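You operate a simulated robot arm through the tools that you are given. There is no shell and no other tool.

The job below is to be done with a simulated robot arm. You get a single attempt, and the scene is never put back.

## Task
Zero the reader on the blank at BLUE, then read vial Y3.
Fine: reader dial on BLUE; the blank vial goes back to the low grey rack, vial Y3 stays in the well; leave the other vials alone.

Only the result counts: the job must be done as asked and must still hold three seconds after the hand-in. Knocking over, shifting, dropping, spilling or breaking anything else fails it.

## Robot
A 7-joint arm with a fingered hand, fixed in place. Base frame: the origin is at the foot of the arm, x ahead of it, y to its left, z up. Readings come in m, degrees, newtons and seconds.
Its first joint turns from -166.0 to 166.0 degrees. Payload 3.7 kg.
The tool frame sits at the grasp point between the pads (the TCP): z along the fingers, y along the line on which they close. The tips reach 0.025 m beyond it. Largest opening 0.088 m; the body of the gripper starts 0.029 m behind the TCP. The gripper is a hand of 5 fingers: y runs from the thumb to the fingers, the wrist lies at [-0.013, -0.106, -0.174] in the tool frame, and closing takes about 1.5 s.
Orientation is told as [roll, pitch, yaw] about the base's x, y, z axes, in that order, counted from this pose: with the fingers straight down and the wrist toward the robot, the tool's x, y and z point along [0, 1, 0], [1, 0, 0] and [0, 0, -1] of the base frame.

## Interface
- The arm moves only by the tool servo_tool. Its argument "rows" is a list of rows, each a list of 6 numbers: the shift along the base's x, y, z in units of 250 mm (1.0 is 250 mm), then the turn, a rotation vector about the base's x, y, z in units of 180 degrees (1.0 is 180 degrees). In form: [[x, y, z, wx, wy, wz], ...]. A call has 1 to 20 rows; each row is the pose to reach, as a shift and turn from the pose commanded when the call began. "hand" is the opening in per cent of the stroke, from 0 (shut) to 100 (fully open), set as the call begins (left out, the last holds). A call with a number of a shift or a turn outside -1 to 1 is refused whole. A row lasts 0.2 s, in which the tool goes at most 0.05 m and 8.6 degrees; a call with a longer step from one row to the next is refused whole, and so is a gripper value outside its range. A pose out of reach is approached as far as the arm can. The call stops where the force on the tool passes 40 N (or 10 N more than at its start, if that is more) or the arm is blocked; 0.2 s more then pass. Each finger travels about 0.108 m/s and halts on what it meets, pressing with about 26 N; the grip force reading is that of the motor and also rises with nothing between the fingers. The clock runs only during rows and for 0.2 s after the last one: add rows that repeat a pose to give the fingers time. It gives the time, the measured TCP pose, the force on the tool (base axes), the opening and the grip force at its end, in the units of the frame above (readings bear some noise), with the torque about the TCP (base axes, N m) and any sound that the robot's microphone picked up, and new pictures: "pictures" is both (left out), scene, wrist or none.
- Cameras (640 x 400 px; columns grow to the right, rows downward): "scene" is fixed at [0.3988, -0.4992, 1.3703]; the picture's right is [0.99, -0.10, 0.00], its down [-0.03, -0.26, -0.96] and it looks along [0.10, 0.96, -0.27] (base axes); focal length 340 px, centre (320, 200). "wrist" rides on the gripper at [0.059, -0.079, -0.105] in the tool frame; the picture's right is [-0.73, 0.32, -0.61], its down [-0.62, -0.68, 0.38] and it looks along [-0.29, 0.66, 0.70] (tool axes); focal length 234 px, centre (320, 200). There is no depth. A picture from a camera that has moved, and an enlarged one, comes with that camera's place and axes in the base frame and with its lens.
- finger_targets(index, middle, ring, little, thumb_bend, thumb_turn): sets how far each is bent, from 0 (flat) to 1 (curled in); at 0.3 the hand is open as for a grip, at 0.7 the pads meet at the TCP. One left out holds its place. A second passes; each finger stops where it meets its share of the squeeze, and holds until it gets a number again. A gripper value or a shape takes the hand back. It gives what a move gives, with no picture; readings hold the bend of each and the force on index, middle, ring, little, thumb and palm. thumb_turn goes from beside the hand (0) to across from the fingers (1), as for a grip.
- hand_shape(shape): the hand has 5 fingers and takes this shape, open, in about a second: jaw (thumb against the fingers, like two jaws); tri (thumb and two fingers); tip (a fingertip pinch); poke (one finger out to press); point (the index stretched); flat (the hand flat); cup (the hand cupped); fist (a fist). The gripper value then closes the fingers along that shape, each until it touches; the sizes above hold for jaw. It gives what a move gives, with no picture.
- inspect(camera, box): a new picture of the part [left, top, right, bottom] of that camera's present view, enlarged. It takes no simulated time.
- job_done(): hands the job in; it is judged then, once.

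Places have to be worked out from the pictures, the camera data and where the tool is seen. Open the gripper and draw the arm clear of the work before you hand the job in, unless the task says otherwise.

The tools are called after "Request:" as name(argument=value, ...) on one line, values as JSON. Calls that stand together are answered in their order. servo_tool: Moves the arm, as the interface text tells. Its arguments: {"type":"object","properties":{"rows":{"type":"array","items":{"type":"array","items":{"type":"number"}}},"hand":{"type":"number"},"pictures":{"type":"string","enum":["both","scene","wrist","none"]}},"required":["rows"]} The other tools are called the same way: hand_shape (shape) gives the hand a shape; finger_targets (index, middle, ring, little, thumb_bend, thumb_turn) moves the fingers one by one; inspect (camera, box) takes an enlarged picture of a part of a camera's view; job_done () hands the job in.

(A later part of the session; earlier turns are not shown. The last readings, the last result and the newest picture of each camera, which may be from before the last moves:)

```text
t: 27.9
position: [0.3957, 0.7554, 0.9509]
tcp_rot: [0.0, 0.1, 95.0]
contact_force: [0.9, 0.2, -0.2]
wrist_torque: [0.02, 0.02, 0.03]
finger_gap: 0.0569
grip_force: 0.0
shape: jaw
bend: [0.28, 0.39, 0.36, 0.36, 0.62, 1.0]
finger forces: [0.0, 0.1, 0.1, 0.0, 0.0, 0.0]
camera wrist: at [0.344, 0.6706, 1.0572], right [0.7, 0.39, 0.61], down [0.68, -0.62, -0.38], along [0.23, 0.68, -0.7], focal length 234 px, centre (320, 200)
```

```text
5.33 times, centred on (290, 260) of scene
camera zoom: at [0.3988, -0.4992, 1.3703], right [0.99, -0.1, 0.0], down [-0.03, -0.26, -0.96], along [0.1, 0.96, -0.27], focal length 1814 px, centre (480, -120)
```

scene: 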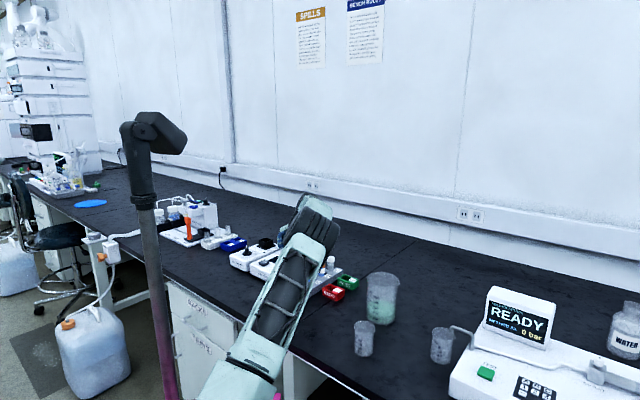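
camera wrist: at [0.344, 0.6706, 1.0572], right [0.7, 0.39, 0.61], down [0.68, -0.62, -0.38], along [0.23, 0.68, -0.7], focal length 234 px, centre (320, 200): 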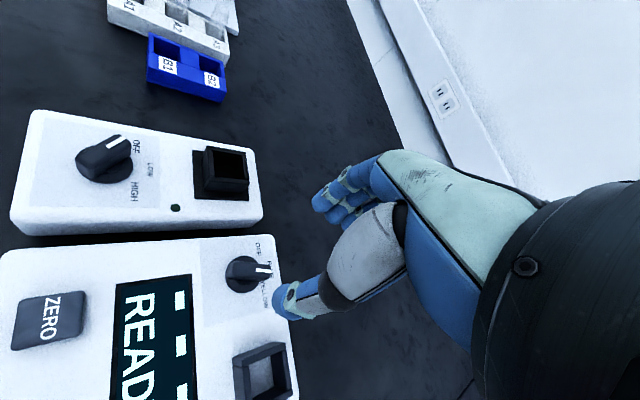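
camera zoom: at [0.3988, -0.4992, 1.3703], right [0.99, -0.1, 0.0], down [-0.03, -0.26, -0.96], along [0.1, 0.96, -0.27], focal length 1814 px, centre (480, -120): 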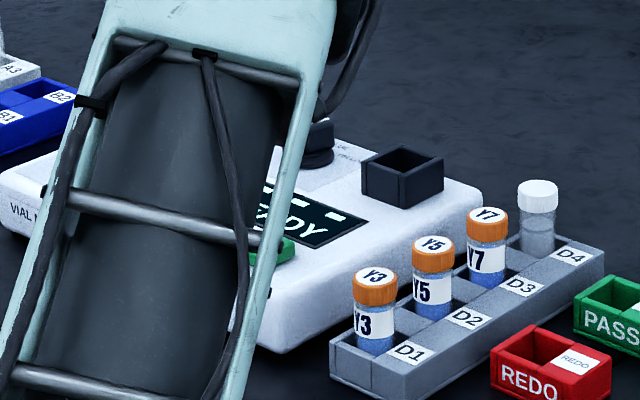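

The pointer has overshot a little: its mark runs at about 31–35°, where the BLUE label is at 45°. I'll re-grip the wing squarely at yaw ≈121° (perpendicular to it) so I can turn it back about 12°.

Request:
servo_tool(rows=[[0, 0, 0, 0, 0, 0.036], [0, 0, 0, 0, 0, 0.072], [0, 0, 0, 0, 0, 0.108], [0, 0, 0, 0, 0, 0.1444], [0, 0, -0.1, 0, 0, 0.1444], [0, 0, -0.22, 0, 0, 0.1444], [0, 0, -0.34, 0, 0, 0.1444], [0, 0, -0.4, 0, 0, 0.1444], [0, 0, -0.444, 0, 0, 0.1444], [0, 0, -0.444, 0, 0, 0.1444]], hand=65, pictures="wrist")

Request:
inspect(camera="wrist", box=[220, 130, 420, 330])

```text
t: 30.1
position: [0.395, 0.7551, 0.8371]
tcp_rot: [0.0, 0.1, 120.9]
contact_force: [0.3, -0.5, 0.4]
wrist_torque: [-0.02, 0.0, -0.01]
finger_gap: 0.0571
grip_force: 0.0
shape: jaw
bend: [0.28, 0.39, 0.35, 0.36, 0.62, 1.0]
finger forces: [0.0, 0.0, 0.1, 0.1, 0.0, 0.1]
camera wrist: at [0.386, 0.656, 0.9417], right [0.46, 0.65, 0.61], down [0.89, -0.26, -0.38], along [-0.09, 0.71, -0.7], focal length 234 px, centre (320, 200)
```

wrist: 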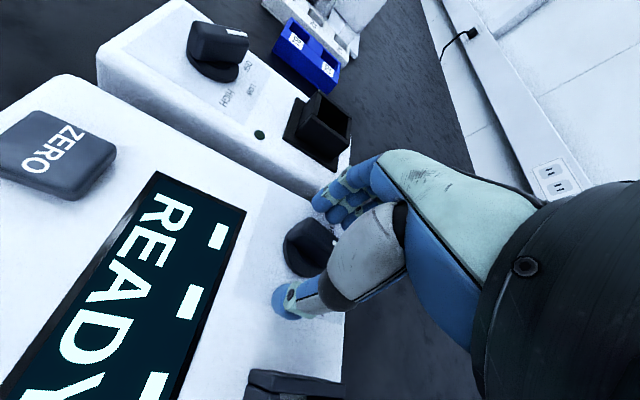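

```text
2.00 times, centred on (320, 230) of wrist
camera zoom: at [0.386, 0.656, 0.9417], right [0.46, 0.65, 0.61], down [0.89, -0.26, -0.38], along [-0.09, 0.71, -0.7], focal length 468 px, centre (320, 140)
```

zoom: 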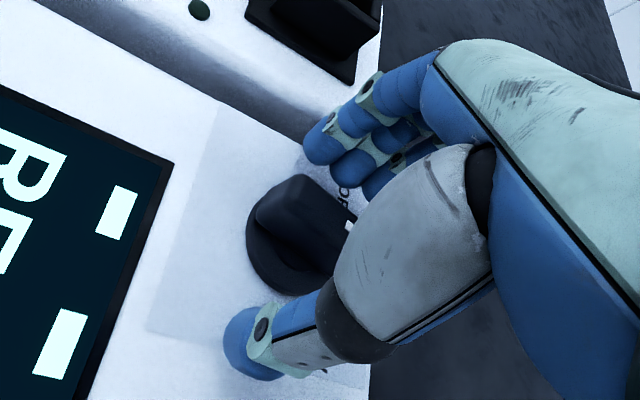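

The wing sits squarely in the jaw. I'll close on it first and read the finger bends before turning.

Request:
servo_tool(rows=[[0, 0, 0, 0, 0, 0], [0, 0, 0, 0, 0, 0], [0, 0, 0, 0, 0, 0], [0, 0, 0, 0, 0, 0], [0, 0, 0, 0, 0, 0]], hand=15, pictures="wrist")

Request:
inspect(camera="wrist", box=[220, 130, 420, 330])

```text
t: 31.3
position: [0.3939, 0.7554, 0.8376]
tcp_rot: [0.0, 0.1, 121.0]
contact_force: [-4.1, 7.9, 10.5]
wrist_torque: [0.37, 0.15, 0.06]
finger_gap: 0.0154
grip_force: 0.1
shape: jaw
bend: [0.72, 0.55, 0.59, 0.57, 0.74, 1.0]
finger forces: [3.5, 11.2, 0.9, 0.1, 0.0, 0.1]
camera wrist: at [0.3855, 0.6561, 0.9427], right [0.46, 0.65, 0.61], down [0.89, -0.26, -0.38], along [-0.09, 0.71, -0.7], focal length 234 px, centre (320, 200)
```

wrist: 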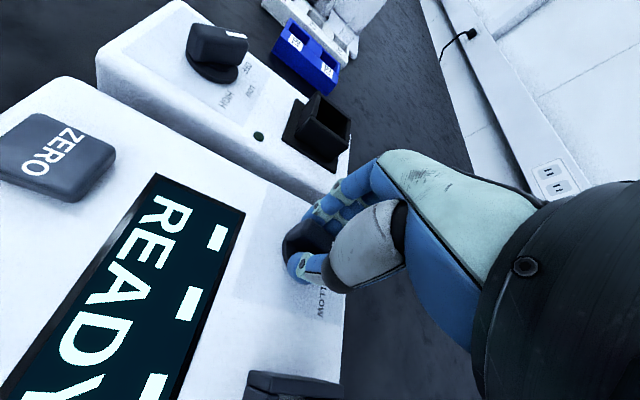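

```text
2.00 times, centred on (320, 230) of wrist
camera zoom: at [0.3855, 0.6561, 0.9427], right [0.46, 0.65, 0.61], down [0.89, -0.26, -0.38], along [-0.09, 0.71, -0.7], focal length 468 px, centre (320, 140)
```

zoom: 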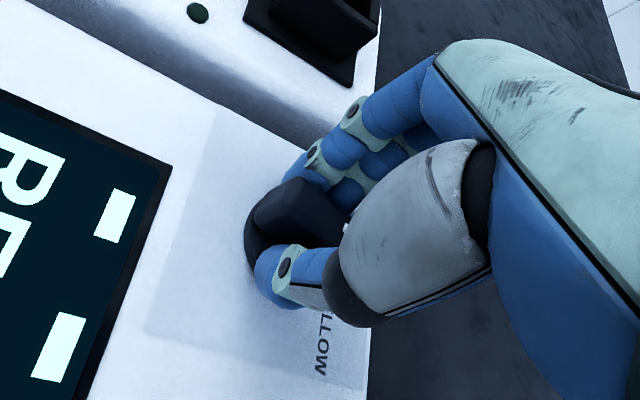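

The wing is held loosely with a 15 mm gap. I'll tighten and turn the hand 13° counter-clockwise, then look again.

Request:
servo_tool(rows=[[0, 0, 0, 0, 0, 0], [0, 0, 0, 0, 0, 0], [0, 0, 0, 0, 0, 0.02], [0, 0, 0, 0, 0, 0.04], [0, 0, 0, 0, 0, 0.06], [0, 0, 0, 0, 0, 0.075], [0, 0, 0, 0, 0, 0.075]], hand=5, pictures="wrist")

Request:
inspect(camera="wrist", box=[220, 130, 420, 330])

```text
t: 32.9
position: [0.3958, 0.7561, 0.8384]
tcp_rot: [0.0, 0.1, 134.5]
contact_force: [0.1, -0.2, -1.6]
wrist_torque: [0.04, 0.06, 0.0]
finger_gap: 0.013
grip_force: 25.8
shape: jaw
bend: [0.72, 0.55, 0.61, 0.67, 0.75, 1.0]
finger forces: [14.9, 9.3, 2.8, 0.1, 24.5, 0.0]
camera wrist: at [0.4098, 0.6571, 0.9429], right [0.29, 0.74, 0.61], down [0.92, -0.05, -0.38], along [-0.25, 0.67, -0.7], focal length 234 px, centre (320, 200)
```

wrist: 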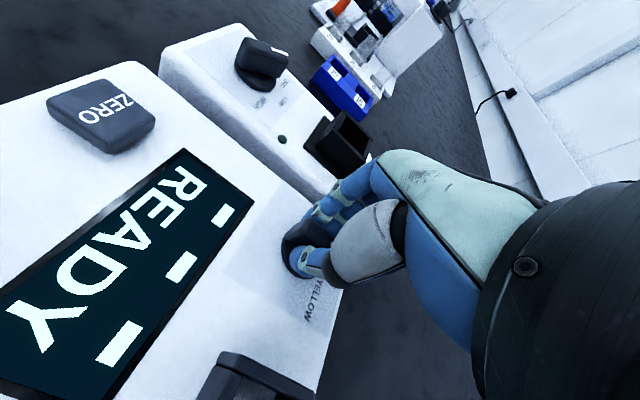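

```text
2.00 times, centred on (320, 230) of wrist
camera zoom: at [0.4098, 0.6571, 0.9429], right [0.29, 0.74, 0.61], down [0.92, -0.05, -0.38], along [-0.25, 0.67, -0.7], focal length 468 px, centre (320, 140)
```

zoom: 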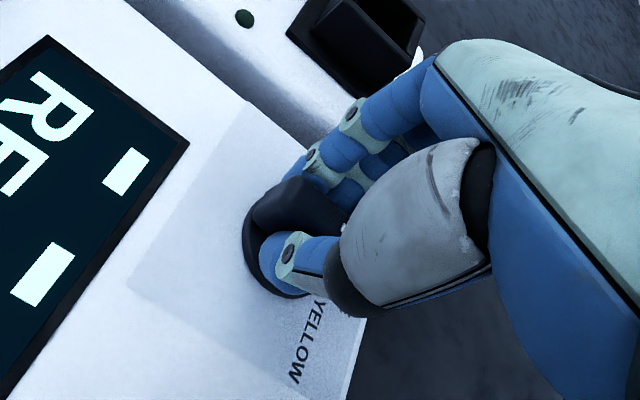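

The grip is now firm (26 N) with the hand square to the BLUE direction. I'll release, lift and re-check the pointer.

Request:
servo_tool(rows=[[0, 0, 0, 0, 0, 0], [0, 0, 0, 0, 0, 0], [0, 0, 0, 0, 0, 0], [0, 0, 0, 0, 0, 0], [0, 0, 0.08, 0, 0, 0], [0, 0, 0.2, 0, 0, 0], [0, 0, 0.34, 0, 0, 0], [0, 0, 0.44, 0, 0, 0], [0, 0, 0.44, 0, 0, 0]], hand=65, pictures="wrist")

Request:
inspect(camera="wrist", box=[200, 210, 320, 330])

```text
t: 34.9
position: [0.396, 0.7541, 0.9498]
tcp_rot: [0.0, 0.0, 134.5]
contact_force: [1.1, 0.3, 0.6]
wrist_torque: [0.0, -0.01, 0.06]
finger_gap: 0.0565
grip_force: 0.1
shape: jaw
bend: [0.28, 0.39, 0.36, 0.36, 0.62, 1.0]
finger forces: [0.0, 0.0, 0.1, 0.0, 0.0, 0.0]
camera wrist: at [0.411, 0.6555, 1.0547], right [0.29, 0.74, 0.61], down [0.92, -0.05, -0.38], along [-0.25, 0.67, -0.7], focal length 234 px, centre (320, 200)
```

wrist: 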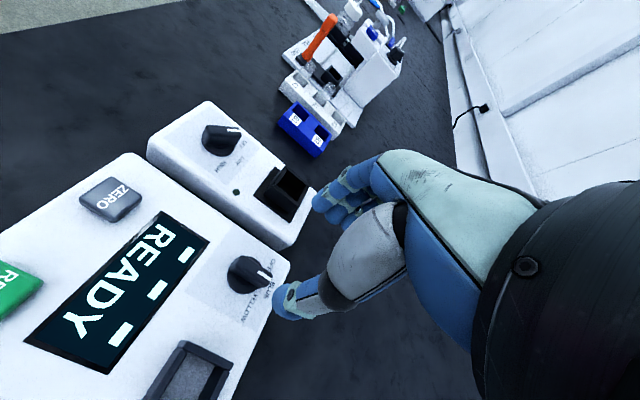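

```text
3.33 times, centred on (260, 270) of wrist
camera zoom: at [0.411, 0.6555, 1.0547], right [0.29, 0.74, 0.61], down [0.92, -0.05, -0.38], along [-0.25, 0.67, -0.7], focal length 781 px, centre (520, -33)
```

zoom: 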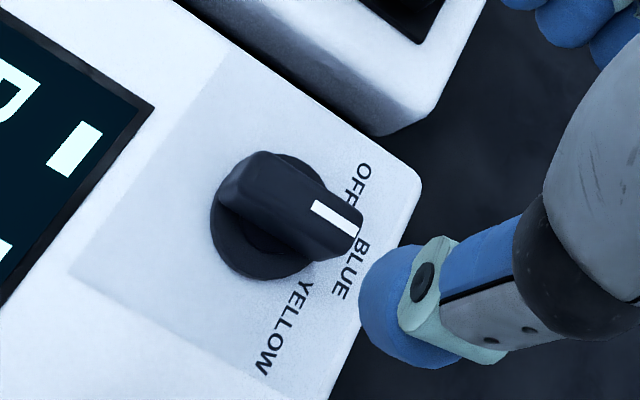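

The pointer now runs at 45°, right on BLUE, and the display shows READY. Next is the blank vial. I'll switch to the three-finger shape so the ring and little fingers stay out of the way, and see how the hand looks.

Request:
hand_shape(shape="tri")

Request:
inspect(camera="wrist", box=[180, 100, 480, 380])

```text
t: 35.8
position: [0.3968, 0.7538, 0.9497]
tcp_rot: [0.0, -0.1, 134.5]
contact_force: [-0.2, -0.2, 0.5]
wrist_torque: [-0.01, -0.02, 0.01]
finger_gap: 0.0877
grip_force: 0.0
shape: tri
bend: [0.3, 0.3, 0.99, 0.99, 0.3, 0.98]
finger forces: [0.0, 0.0, 0.1, 0.0, 0.0, 0.0]
```

```text
1.43 times, centred on (330, 240) of wrist
camera zoom: at [0.4108, 0.6555, 1.0545], right [0.29, 0.74, 0.61], down [0.92, -0.05, -0.38], along [-0.25, 0.67, -0.7], focal length 334 px, centre (306, 143)
```

zoom: 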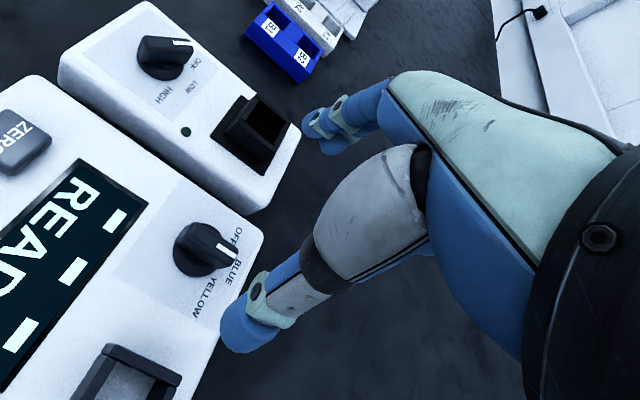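

In the tri shape the index and middle stay open and the ring and little are curled away. I'll move over the blank in D4 at z≈0.93 with yaw 135°, so the jaw closes across the rack, and check alignment.

Request:
servo_tool(rows=[[0.12, -0.07, -0.01, 0, 0, 0.001], [0.25, -0.16, -0.03, 0, 0, 0.002], [0.38, -0.245, -0.05, 0, 0, 0.003], [0.51, -0.33, -0.07, 0, 0, 0.003], [0.6, -0.385, -0.08, 0, 0, 0.003], [0.641, -0.413, -0.08, 0, 0, 0.003], [0.641, -0.413, -0.08, 0, 0, 0.003]], hand=80)

Request:
inspect(camera="wrist", box=[180, 150, 400, 350])

```text
t: 37.4
position: [0.5565, 0.654, 0.9308]
tcp_rot: [0.0, 0.0, 135.1]
contact_force: [0.4, 0.1, 0.3]
wrist_torque: [-0.01, -0.01, 0.0]
finger_gap: 0.0706
grip_force: 0.0
shape: tri
bend: [0.27, 0.34, 0.99, 0.99, 0.49, 0.99]
finger forces: [0.0, 0.0, 0.1, 0.0, 0.0, 0.0]
camera wrist: at [0.572, 0.5544, 1.0354], right [0.28, 0.74, 0.61], down [0.92, -0.04, -0.38], along [-0.26, 0.67, -0.7], focal length 234 px, centre (320, 200)
```

scene: 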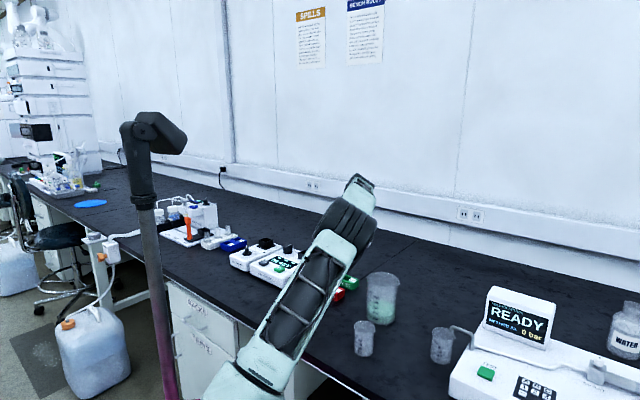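
wrist: 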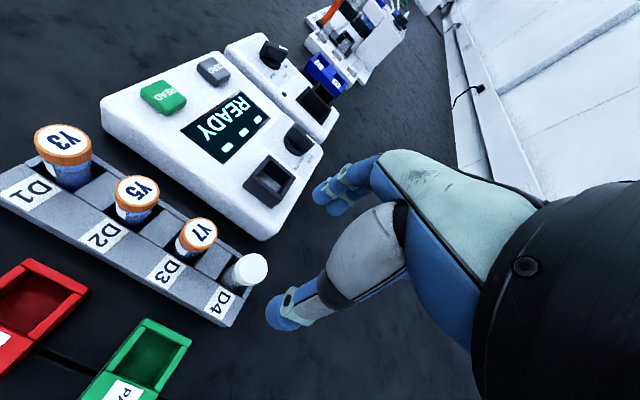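

```text
2.00 times, centred on (290, 250) of wrist
camera zoom: at [0.572, 0.5544, 1.0354], right [0.28, 0.74, 0.61], down [0.92, -0.04, -0.38], along [-0.26, 0.67, -0.7], focal length 468 px, centre (380, 100)
```

zoom: 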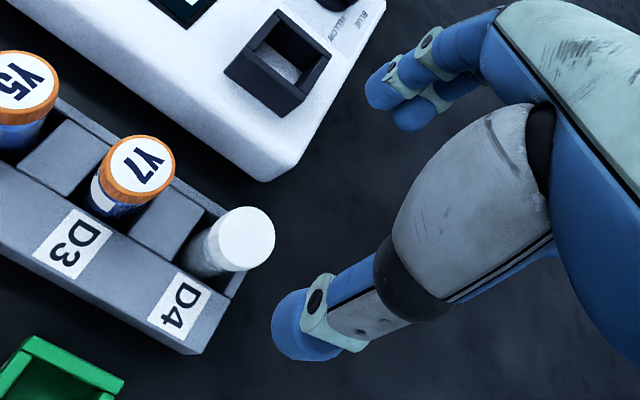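

The blank's cap projects to within 3 mm of the tool axis (cap top z≈0.823). The reader's edge is about 55 mm to the finger side, so I'll narrow the jaw to about 53 mm, shift slightly, and descend until the distal pads are beside the cap.

Request:
servo_tool(rows=[[-0.011, -0.004, 0, 0, 0, 0], [-0.011, -0.004, 0, 0, 0, 0], [-0.011, -0.004, -0.1, 0, 0, 0], [-0.011, -0.004, -0.2, 0, 0, 0], [-0.011, -0.004, -0.28, 0, 0, 0], [-0.011, -0.004, -0.34, 0, 0, 0], [-0.011, -0.004, -0.38, 0, 0, 0], [-0.011, -0.004, -0.415, 0, 0, 0], [-0.011, -0.004, -0.415, 0, 0, 0]], hand=60)

Request:
inspect(camera="wrist", box=[220, 130, 420, 330])

Request:
inspect(camera="scene", box=[270, 220, 370, 300])

```text
t: 39.4
position: [0.5553, 0.6519, 0.8247]
tcp_rot: [0.0, 0.0, 135.0]
contact_force: [-0.7, 0.3, -1.3]
wrist_torque: [-0.02, 0.04, -0.02]
finger_gap: 0.0532
grip_force: 0.0
shape: tri
bend: [0.73, 0.4, 0.99, 0.99, 0.64, 1.0]
finger forces: [0.0, 0.0, 0.0, 0.0, 0.0, 0.0]
camera wrist: at [0.5701, 0.5527, 0.9297], right [0.28, 0.74, 0.61], down [0.92, -0.04, -0.38], along [-0.26, 0.67, -0.7], focal length 234 px, centre (320, 200)
```

scene: 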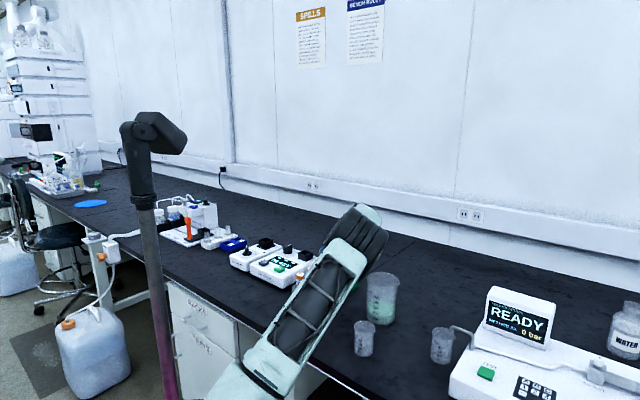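
wrist: 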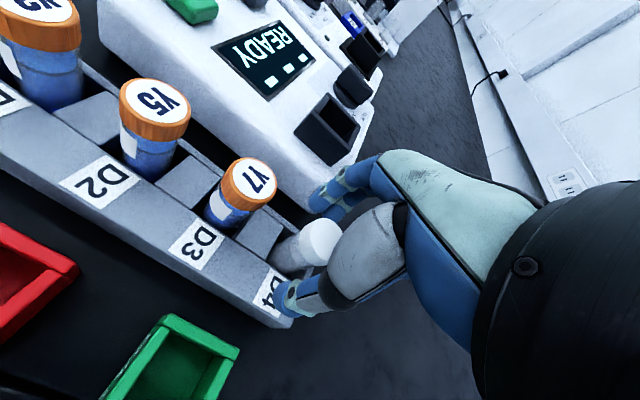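

```text
2.00 times, centred on (320, 230) of wrist
camera zoom: at [0.5701, 0.5527, 0.9297], right [0.28, 0.74, 0.61], down [0.92, -0.04, -0.38], along [-0.26, 0.67, -0.7], focal length 468 px, centre (320, 140)
```

zoom: 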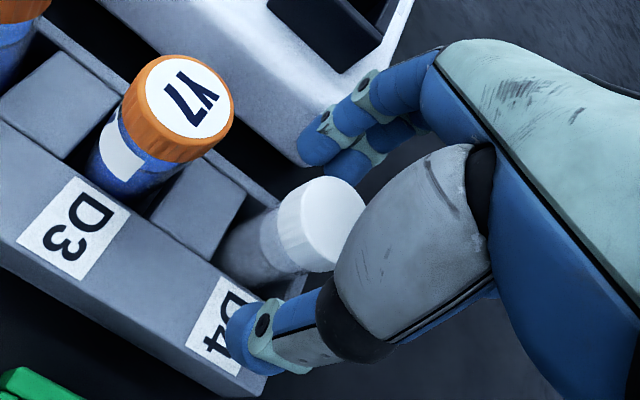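

```text
5.00 times, centred on (320, 260) of scene
camera zoom: at [0.3988, -0.4992, 1.3703], right [0.99, -0.1, 0.0], down [-0.03, -0.26, -0.96], along [0.1, 0.96, -0.27], focal length 1701 px, centre (320, -100)
```

zoom: 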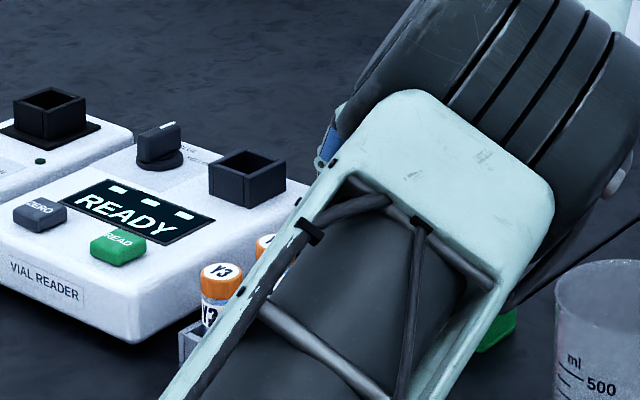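

The cap is centred between the thumb and the two fingers to within about 3 mm. I'll close on it.

Request:
servo_tool(rows=[[0, 0, 0, 0, 0, 0], [0, 0, 0, 0, 0, 0], [0, 0, 0, 0, 0, 0], [0, 0, 0, 0, 0, 0], [0, 0, 0, 0, 0, 0], [0, 0, 0, 0, 0, 0]], hand=15, pictures="wrist")

Request:
inspect(camera="wrist", box=[220, 130, 420, 330])

```text
t: 40.8
position: [0.5552, 0.6503, 0.8242]
tcp_rot: [0.0, 0.0, 135.1]
contact_force: [0.9, 0.7, 0.3]
wrist_torque: [-0.02, 0.02, 0.02]
finger_gap: 0.0183
grip_force: 26.6
shape: tri
bend: [0.73, 0.58, 1.0, 1.0, 0.75, 1.0]
finger forces: [10.8, 12.1, 0.0, 0.0, 22.7, 0.0]
camera wrist: at [0.5701, 0.5527, 0.9299], right [0.28, 0.74, 0.61], down [0.92, -0.04, -0.38], along [-0.26, 0.67, -0.7], focal length 234 px, centre (320, 200)
```

wrist: 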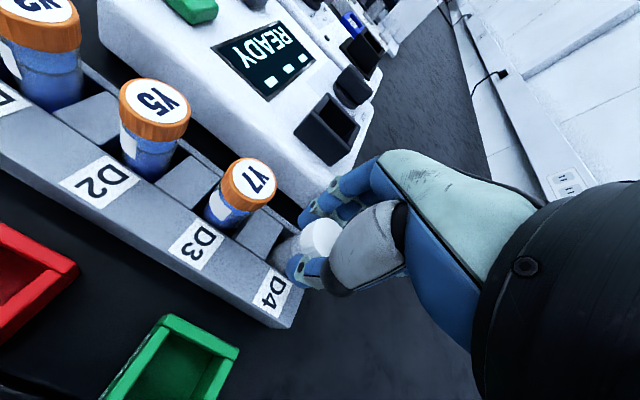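

```text
2.00 times, centred on (320, 230) of wrist
camera zoom: at [0.5701, 0.5527, 0.9299], right [0.28, 0.74, 0.61], down [0.92, -0.04, -0.38], along [-0.26, 0.67, -0.7], focal length 468 px, centre (320, 140)
```

zoom: 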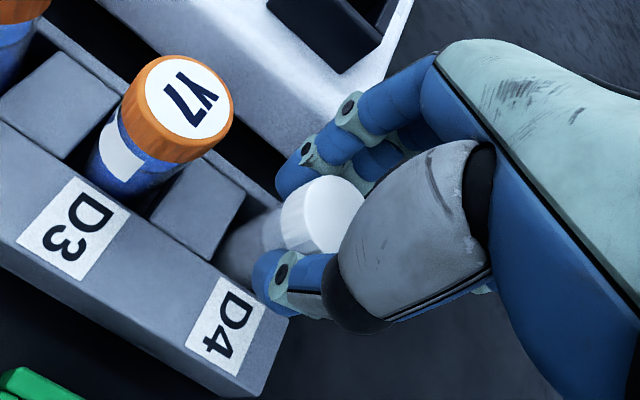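

The grip is firm (index 11 N, middle 12 N, thumb 23 N). I'll lift straight up 120 mm, slowly at first, and check the vial.

Request:
servo_tool(rows=[[0, 0, 0.03, 0, 0, 0], [0, 0, 0.07, 0, 0, 0], [0, 0, 0.13, 0, 0, 0], [0, 0, 0.2, 0, 0, 0], [0, 0, 0.28, 0, 0, 0], [0, 0, 0.36, 0, 0, 0], [0, 0, 0.44, 0, 0, 0], [0, 0, 0.48, 0, 0, 0], [0, 0, 0.48, 0, 0, 0]])

Request:
inspect(camera="wrist", box=[180, 130, 400, 330])

Request:
inspect(camera="scene", box=[250, 190, 390, 300])

```text
t: 42.8
position: [0.5543, 0.6498, 0.9445]
tcp_rot: [-0.1, 0.0, 135.1]
contact_force: [0.2, -0.6, -0.3]
wrist_torque: [-0.01, -0.01, 0.02]
finger_gap: 0.0186
grip_force: 25.5
shape: tri
bend: [0.73, 0.58, 1.0, 1.0, 0.75, 1.0]
finger forces: [10.7, 12.1, 0.1, 0.0, 22.7, 0.0]
camera wrist: at [0.5689, 0.5516, 1.0494], right [0.28, 0.74, 0.61], down [0.92, -0.04, -0.38], along [-0.26, 0.67, -0.7], focal length 234 px, centre (320, 200)
```

scene: 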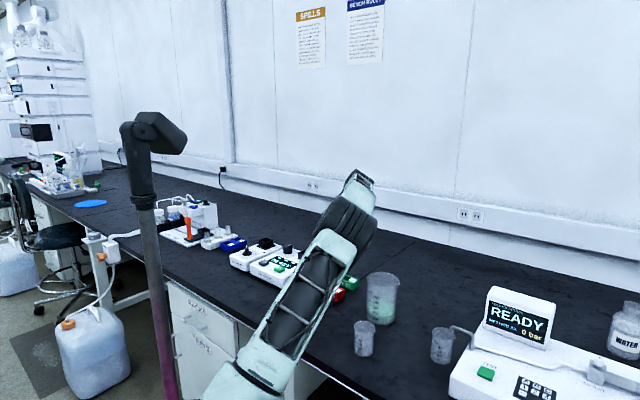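
wrist: 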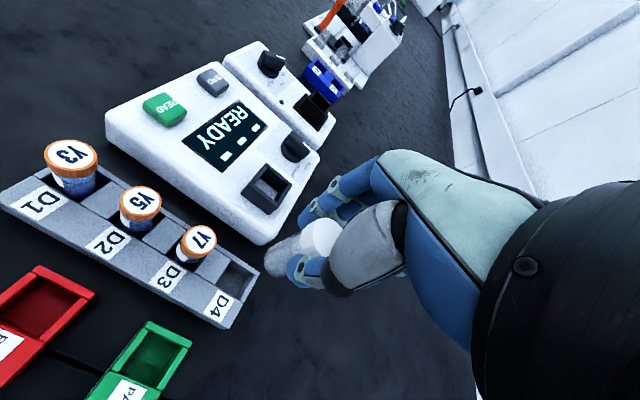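

```text
2.00 times, centred on (290, 230) of wrist
camera zoom: at [0.5689, 0.5516, 1.0494], right [0.28, 0.74, 0.61], down [0.92, -0.04, -0.38], along [-0.26, 0.67, -0.7], focal length 468 px, centre (380, 140)
```

zoom: 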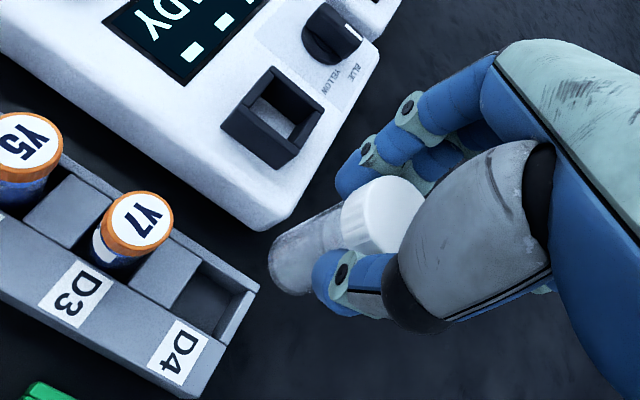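

```text
3.64 times, centred on (320, 245) of scene
camera zoom: at [0.3988, -0.4992, 1.3703], right [0.99, -0.1, 0.0], down [-0.03, -0.26, -0.96], along [0.1, 0.96, -0.27], focal length 1237 px, centre (320, 36)
```

zoom: 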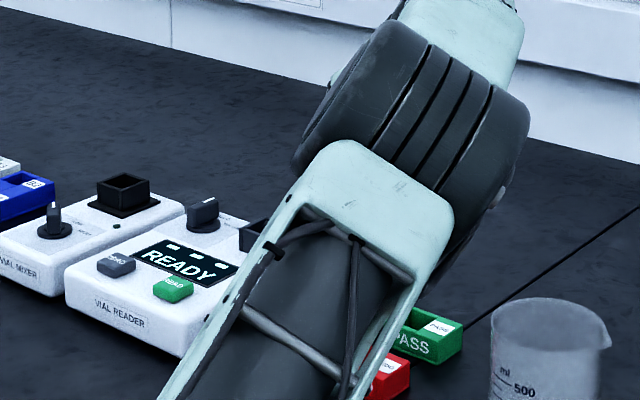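

The blank is lifted cleanly and hangs upright. I'll zoom in on the well to fix its centre before moving over.

Request:
inspect(camera="wrist", box=[225, 150, 305, 230])

Request:
inspect(camera="wrist", box=[240, 190, 360, 310])

```text
5.00 times, centred on (265, 190) of wrist
camera zoom: at [0.5689, 0.5516, 1.0494], right [0.28, 0.74, 0.61], down [0.92, -0.04, -0.38], along [-0.26, 0.67, -0.7], focal length 1171 px, centre (595, 250)
```

zoom: 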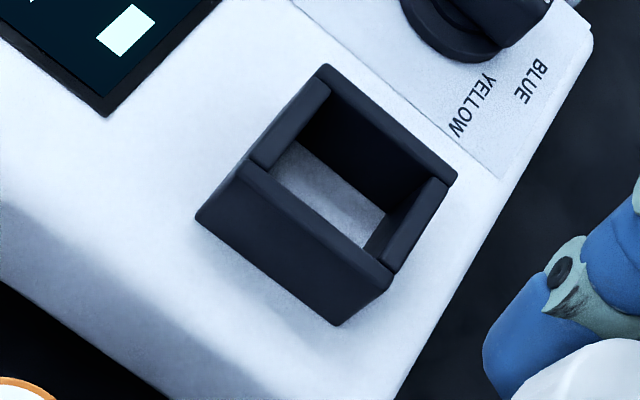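

```text
3.33 times, centred on (300, 250) of wrist
camera zoom: at [0.5689, 0.5516, 1.0494], right [0.28, 0.74, 0.61], down [0.92, -0.04, -0.38], along [-0.26, 0.67, -0.7], focal length 781 px, centre (387, 33)
```

zoom: 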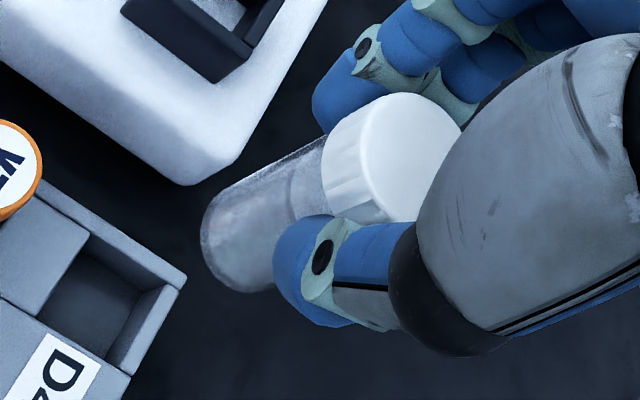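

The well is a 45°-aligned box with a ~40 mm outer and ~30 mm inner opening. Its rim is at z≈0.835 and its centre at about (0.4665, 0.6935). I'll carry the blank there and hover with the vial bottom about 20 mm above the rim to check alignment.

Request:
servo_tool(rows=[[-0.07, 0.036, 0, 0, 0, 0], [-0.16, 0.082, -0.02, 0, 0, 0], [-0.25, 0.128, -0.04, 0, 0, 0], [-0.32, 0.165, -0.06, 0, 0, 0], [-0.352, 0.181, -0.078, 0, 0, 0], [-0.352, 0.181, -0.078, 0, 0, 0], [-0.352, 0.181, -0.078, 0, 0, 0]])

Request:
inspect(camera="wrist", box=[200, 180, 340, 320])

Request:
inspect(camera="scene", box=[250, 190, 390, 300])

```text
t: 44.4
position: [0.4666, 0.6976, 0.9248]
tcp_rot: [-0.1, 0.0, 135.1]
contact_force: [0.0, 0.5, -0.1]
wrist_torque: [0.0, 0.02, -0.03]
finger_gap: 0.0183
grip_force: 25.9
shape: tri
bend: [0.73, 0.58, 1.0, 1.0, 0.75, 1.0]
finger forces: [10.6, 12.3, 0.1, 0.0, 22.8, 0.1]
camera wrist: at [0.4816, 0.5991, 1.0299], right [0.28, 0.74, 0.61], down [0.92, -0.04, -0.38], along [-0.26, 0.67, -0.7], focal length 234 px, centre (320, 200)
```

scene: 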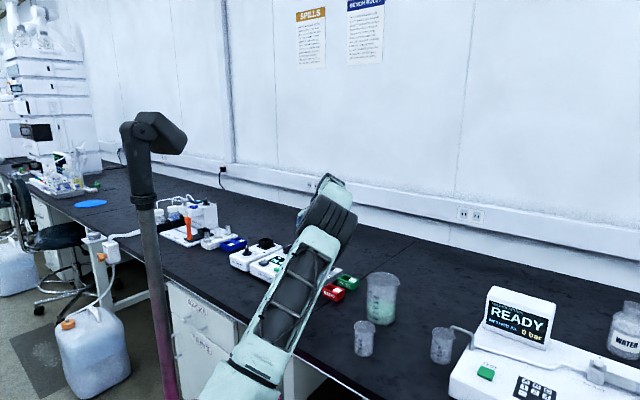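
wrist: 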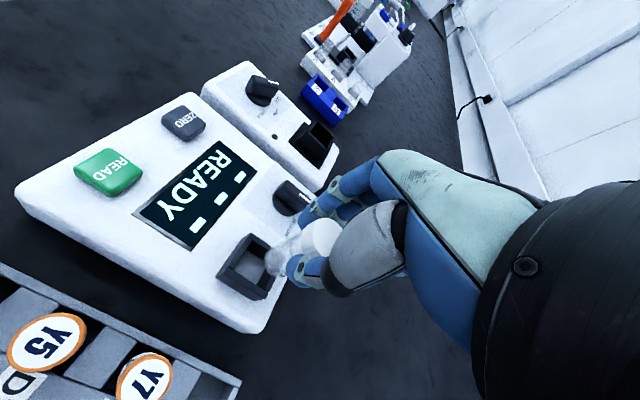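

```text
2.86 times, centred on (270, 250) of wrist
camera zoom: at [0.4816, 0.5991, 1.0299], right [0.28, 0.74, 0.61], down [0.92, -0.04, -0.38], along [-0.26, 0.67, -0.7], focal length 669 px, centre (463, 57)
```

zoom: 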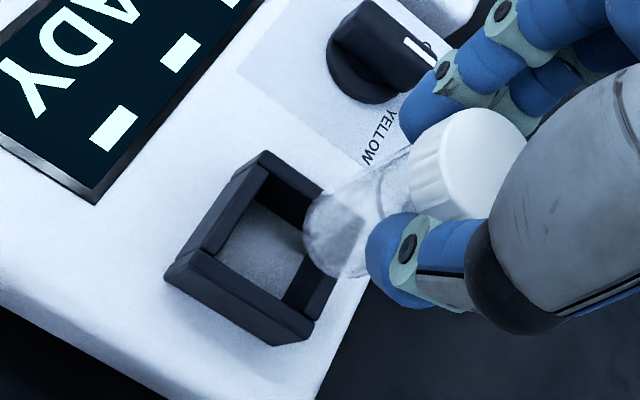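

```text
3.64 times, centred on (320, 245) of scene
camera zoom: at [0.3988, -0.4992, 1.3703], right [0.99, -0.1, 0.0], down [-0.03, -0.26, -0.96], along [0.1, 0.96, -0.27], focal length 1237 px, centre (320, 36)
```

zoom: 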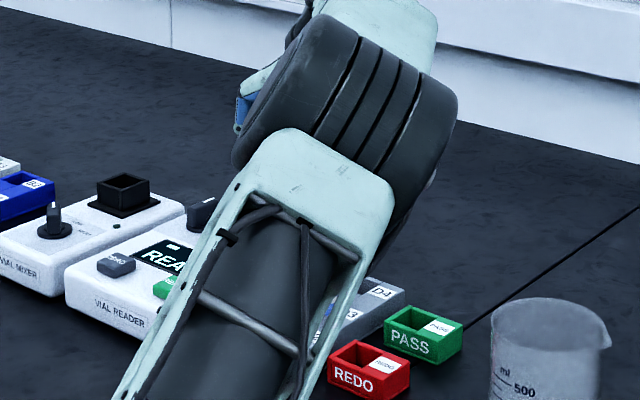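

I'll enlarge the well and vial bottom further to measure their offset accurately.

Request:
inspect(camera="wrist", box=[210, 220, 290, 300])

Request:
inspect(camera="wrist", box=[255, 205, 335, 285])

```text
5.00 times, centred on (250, 260) of wrist
camera zoom: at [0.4816, 0.5991, 1.0299], right [0.28, 0.74, 0.61], down [0.92, -0.04, -0.38], along [-0.26, 0.67, -0.7], focal length 1171 px, centre (670, -100)
```

zoom: 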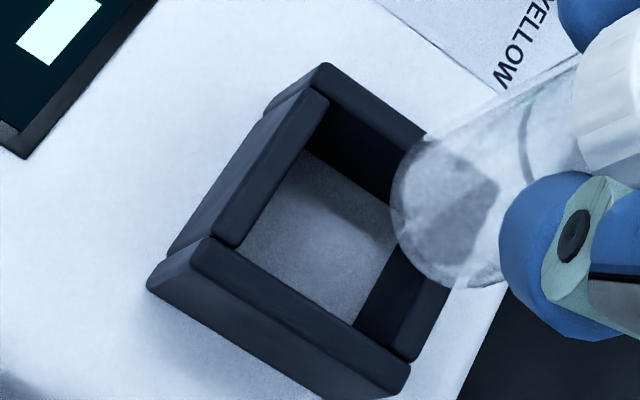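

```text
5.00 times, centred on (295, 245) of wrist
camera zoom: at [0.4816, 0.5991, 1.0299], right [0.28, 0.74, 0.61], down [0.92, -0.04, -0.38], along [-0.26, 0.67, -0.7], focal length 1171 px, centre (445, -25)
```

zoom: 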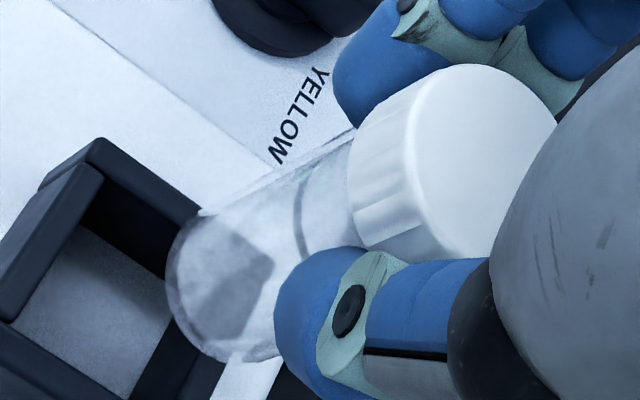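

In tool coordinates the vial bottom sits at about (2, -4) mm and the well centre at about (5.5, -0.5) mm. That calls for a shift of about 5 mm in -x. I'll apply it and drop to just above the rim to recheck.

Request:
servo_tool(rows=[[-0.02, 0, 0, 0, 0, 0], [-0.02, 0, -0.03, 0, 0, 0], [-0.02, 0, -0.06, 0, 0, 0], [-0.02, 0, -0.06, 0, 0, 0]], pictures="wrist")

Request:
inspect(camera="wrist", box=[220, 210, 300, 290])

Request:
inspect(camera="wrist", box=[255, 205, 335, 285])

```text
t: 45.4
position: [0.4622, 0.6962, 0.9119]
tcp_rot: [0.0, 0.0, 135.0]
contact_force: [-0.2, 0.0, 0.1]
wrist_torque: [-0.04, -0.01, -0.02]
finger_gap: 0.0184
grip_force: 25.8
shape: tri
bend: [0.73, 0.58, 1.0, 1.0, 0.75, 1.0]
finger forces: [10.8, 12.2, 0.0, 0.0, 22.7, 0.1]
camera wrist: at [0.4767, 0.598, 1.0156], right [0.28, 0.74, 0.61], down [0.92, -0.04, -0.38], along [-0.26, 0.67, -0.7], focal length 234 px, centre (320, 200)
```

wrist: 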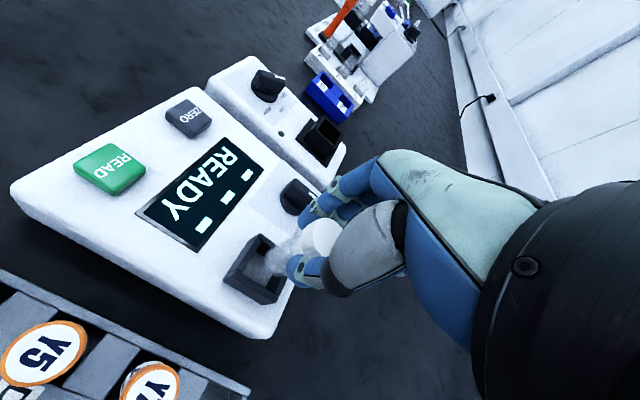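

```text
5.00 times, centred on (260, 250) of wrist
camera zoom: at [0.4767, 0.598, 1.0156], right [0.28, 0.74, 0.61], down [0.92, -0.04, -0.38], along [-0.26, 0.67, -0.7], focal length 1171 px, centre (620, -50)
```

zoom: 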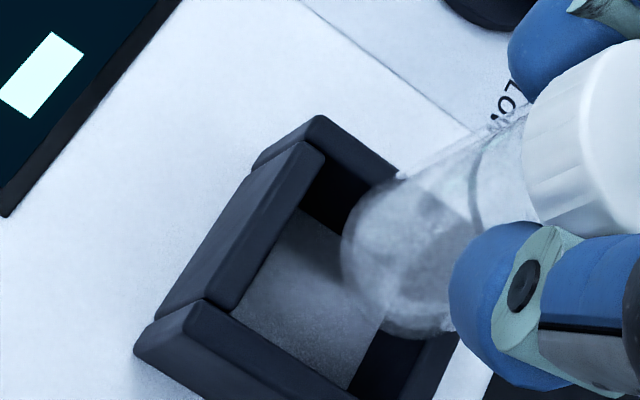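

```text
5.00 times, centred on (295, 245) of wrist
camera zoom: at [0.4767, 0.598, 1.0156], right [0.28, 0.74, 0.61], down [0.92, -0.04, -0.38], along [-0.26, 0.67, -0.7], focal length 1171 px, centre (445, -25)
```

zoom: 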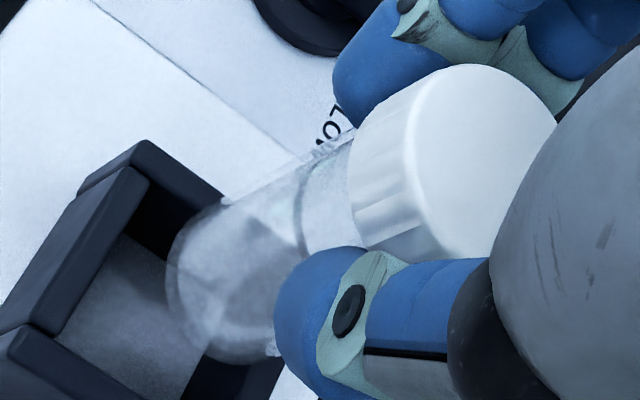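

The vial bottom and the well centre now agree to within about 1–2 mm. I'll lower the vial 22 mm into the mouth of the well and check forces and the picture.

Request:
servo_tool(rows=[[0, 0, -0.02, 0, 0, 0], [0, 0, -0.04, 0, 0, 0], [0, 0, -0.06, 0, 0, 0], [0, 0, -0.075, 0, 0, 0], [0, 0, -0.088, 0, 0, 0], [0, 0, -0.088, 0, 0, 0]], pictures="wrist")

Request:
inspect(camera="wrist", box=[230, 200, 330, 300])

```text
t: 46.8
position: [0.4615, 0.6963, 0.8907]
tcp_rot: [-0.2, -0.1, 135.0]
contact_force: [6.2, -8.7, 29.3]
wrist_torque: [-0.13, -0.14, -0.07]
finger_gap: 0.0206
grip_force: 25.9
shape: tri
bend: [0.74, 0.59, 1.0, 1.0, 0.74, 1.0]
finger forces: [12.4, 13.2, 0.1, 0.0, 31.2, 0.0]
camera wrist: at [0.4757, 0.5979, 0.9959], right [0.28, 0.74, 0.61], down [0.92, -0.04, -0.38], along [-0.26, 0.67, -0.69], focal length 234 px, centre (320, 200)
```

wrist: 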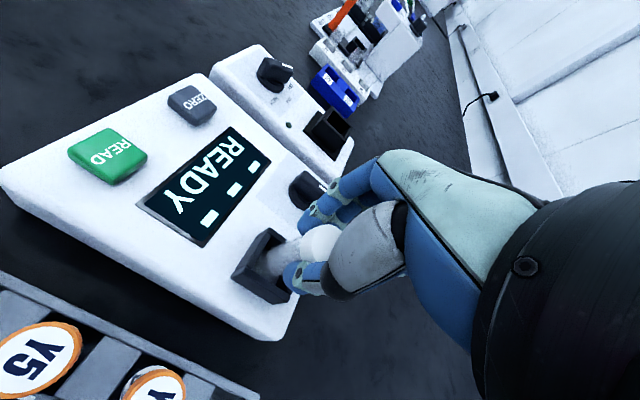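

```text
4.00 times, centred on (280, 250) of wrist
camera zoom: at [0.4757, 0.5979, 0.9959], right [0.28, 0.74, 0.61], down [0.92, -0.04, -0.38], along [-0.26, 0.67, -0.69], focal length 937 px, centre (480, 0)
```

zoom: 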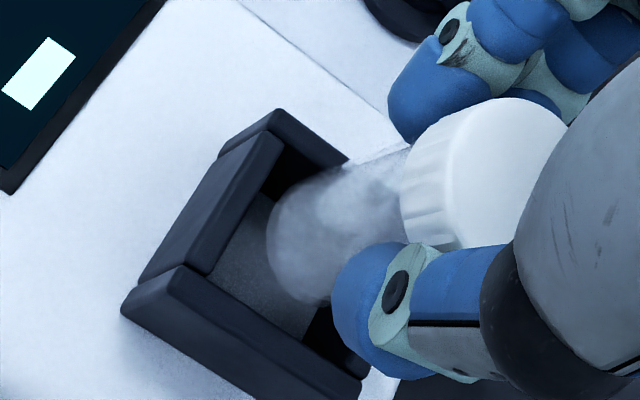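

At TCP z≈0.891 there's a 29 N upward push. Force and torque put the contact on the far (NW) wall of the well, so the vial sits a few mm too far that way. I'll raise back up and re-measure the vial in the grip.

Request:
servo_tool(rows=[[0, 0, 0.04, 0, 0, 0], [0, 0, 0.09, 0, 0, 0], [0, 0, 0.14, 0, 0, 0], [0, 0, 0.188, 0, 0, 0], [0, 0, 0.188, 0, 0, 0]], pictures="wrist")

Request:
inspect(camera="wrist", box=[255, 205, 335, 285])

Request:
inspect(camera="wrist", box=[210, 220, 290, 300])

```text
t: 48.0
position: [0.4583, 0.6953, 0.9353]
tcp_rot: [0.1, 0.0, 135.1]
contact_force: [0.5, 0.3, -0.7]
wrist_torque: [0.01, 0.03, -0.01]
finger_gap: 0.019
grip_force: 26.5
shape: tri
bend: [0.73, 0.59, 1.0, 1.0, 0.75, 1.0]
finger forces: [11.4, 13.1, 0.1, 0.0, 24.3, 0.0]
camera wrist: at [0.474, 0.5962, 1.0414], right [0.28, 0.74, 0.61], down [0.92, -0.04, -0.38], along [-0.26, 0.67, -0.7], focal length 234 px, centre (320, 200)
```

wrist: 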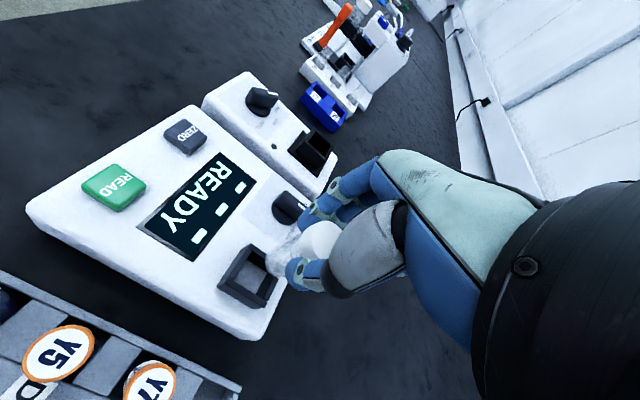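

```text
5.00 times, centred on (295, 245) of wrist
camera zoom: at [0.474, 0.5962, 1.0414], right [0.28, 0.74, 0.61], down [0.92, -0.04, -0.38], along [-0.26, 0.67, -0.7], focal length 1171 px, centre (445, -25)
```

zoom: 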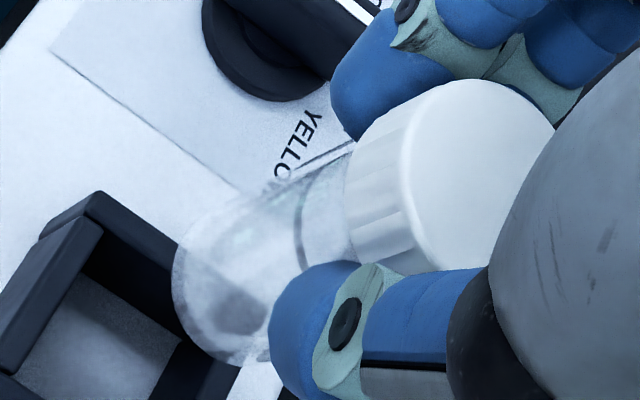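

```text
5.00 times, centred on (250, 260) of wrist
camera zoom: at [0.474, 0.5962, 1.0414], right [0.28, 0.74, 0.61], down [0.92, -0.04, -0.38], along [-0.26, 0.67, -0.7], focal length 1171 px, centre (670, -100)
```

zoom: 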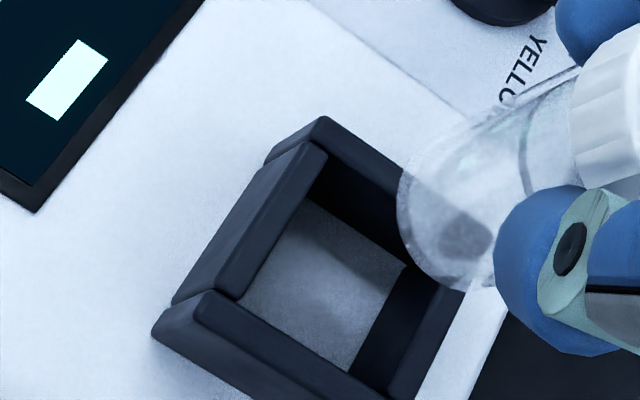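

The vial shifted only slightly in the grip and still hangs upright. The images say roughly centred, but the push came from the NW wall. I'll offset about 3 mm to the SE and go back down in small steps, watching the force.

Request:
servo_tool(rows=[[0.006, -0.011, 0, 0, 0, 0], [0.006, -0.011, -0.05, 0, 0, 0], [0.006, -0.011, -0.1, 0, 0, 0], [0.006, -0.011, -0.144, 0, 0, 0], [0.006, -0.011, -0.144, 0, 0, 0]], pictures="none")

Request:
servo_tool(rows=[[0, 0, -0.012, 0, 0, 0], [0, 0, -0.024, 0, 0, 0], [0, 0, -0.024, 0, 0, 0]], pictures="none")

```text
t: 49.2
position: [0.4616, 0.6945, 0.8992]
tcp_rot: [0.0, -0.1, 135.0]
contact_force: [0.6, 0.0, 0.3]
wrist_torque: [0.0, 0.0, 0.05]
finger_gap: 0.0186
grip_force: 26.3
shape: tri
bend: [0.73, 0.59, 1.0, 1.0, 0.75, 1.0]
finger forces: [11.5, 13.0, 0.0, 0.1, 24.3, 0.0]
```

```text
t: 50.0
position: [0.4625, 0.6955, 0.8948]
tcp_rot: [-0.1, 0.0, 135.0]
contact_force: [-0.4, -0.5, -1.0]
wrist_torque: [-0.02, 0.01, 0.01]
finger_gap: 0.0189
grip_force: 26.3
shape: tri
bend: [0.73, 0.59, 1.0, 1.0, 0.75, 1.0]
finger forces: [11.4, 12.9, 0.1, 0.1, 24.1, 0.0]
```

No contact yet at z≈0.895. I'll go down another 4 mm and check again.

Request:
servo_tool(rows=[[0, 0, -0.008, 0, 0, 0], [0, 0, -0.016, 0, 0, 0], [0, 0, -0.016, 0, 0, 0]], pictures="wrist")

Request:
inspect(camera="wrist", box=[230, 210, 310, 290])

```text
t: 50.8
position: [0.464, 0.6945, 0.8903]
tcp_rot: [0.1, 0.0, 135.1]
contact_force: [0.5, 0.3, 0.2]
wrist_torque: [0.01, 0.01, -0.01]
finger_gap: 0.0187
grip_force: 25.7
shape: tri
bend: [0.73, 0.59, 1.0, 1.0, 0.75, 1.0]
finger forces: [11.5, 12.9, 0.0, 0.0, 24.1, 0.0]
camera wrist: at [0.4781, 0.5952, 0.9947], right [0.28, 0.74, 0.61], down [0.92, -0.04, -0.38], along [-0.26, 0.67, -0.7], focal length 234 px, centre (320, 200)
```

wrist: 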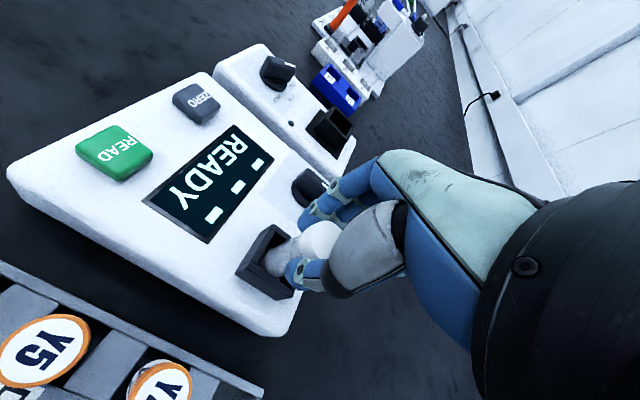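

```text
5.00 times, centred on (270, 250) of wrist
camera zoom: at [0.4781, 0.5952, 0.9947], right [0.28, 0.74, 0.61], down [0.92, -0.04, -0.38], along [-0.26, 0.67, -0.7], focal length 1171 px, centre (570, -50)
```

zoom: 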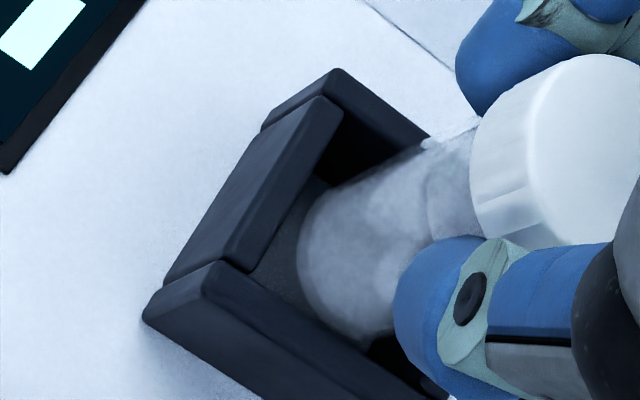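

It slid past the previous contact height with no force, so the vial is entering the well. I'll continue down in small steps until it seats.

Request:
servo_tool(rows=[[0, 0, -0.01, 0, 0, 0], [0, 0, -0.02, 0, 0, 0], [0, 0, -0.03, 0, 0, 0], [0, 0, -0.03, 0, 0, 0]], pictures="none")

Request:
servo_tool(rows=[[0, 0, -0.008, 0, 0, 0], [0, 0, -0.016, 0, 0, 0], [0, 0, -0.016, 0, 0, 0]], pictures="none")

```text
t: 51.8
position: [0.4627, 0.6938, 0.8814]
tcp_rot: [0.1, 0.0, 135.1]
contact_force: [-0.9, 0.2, -0.5]
wrist_torque: [0.01, 0.02, -0.02]
finger_gap: 0.0187
grip_force: 25.7
shape: tri
bend: [0.73, 0.59, 1.0, 1.0, 0.75, 1.0]
finger forces: [11.6, 13.0, 0.1, 0.0, 24.2, 0.0]
```

```text
t: 52.6
position: [0.462, 0.6928, 0.8775]
tcp_rot: [0.0, 0.0, 135.1]
contact_force: [0.7, 0.4, 0.1]
wrist_torque: [0.0, -0.03, 0.04]
finger_gap: 0.0188
grip_force: 25.6
shape: tri
bend: [0.73, 0.59, 1.0, 1.0, 0.75, 1.0]
finger forces: [11.5, 13.0, 0.1, 0.0, 24.2, 0.1]
```

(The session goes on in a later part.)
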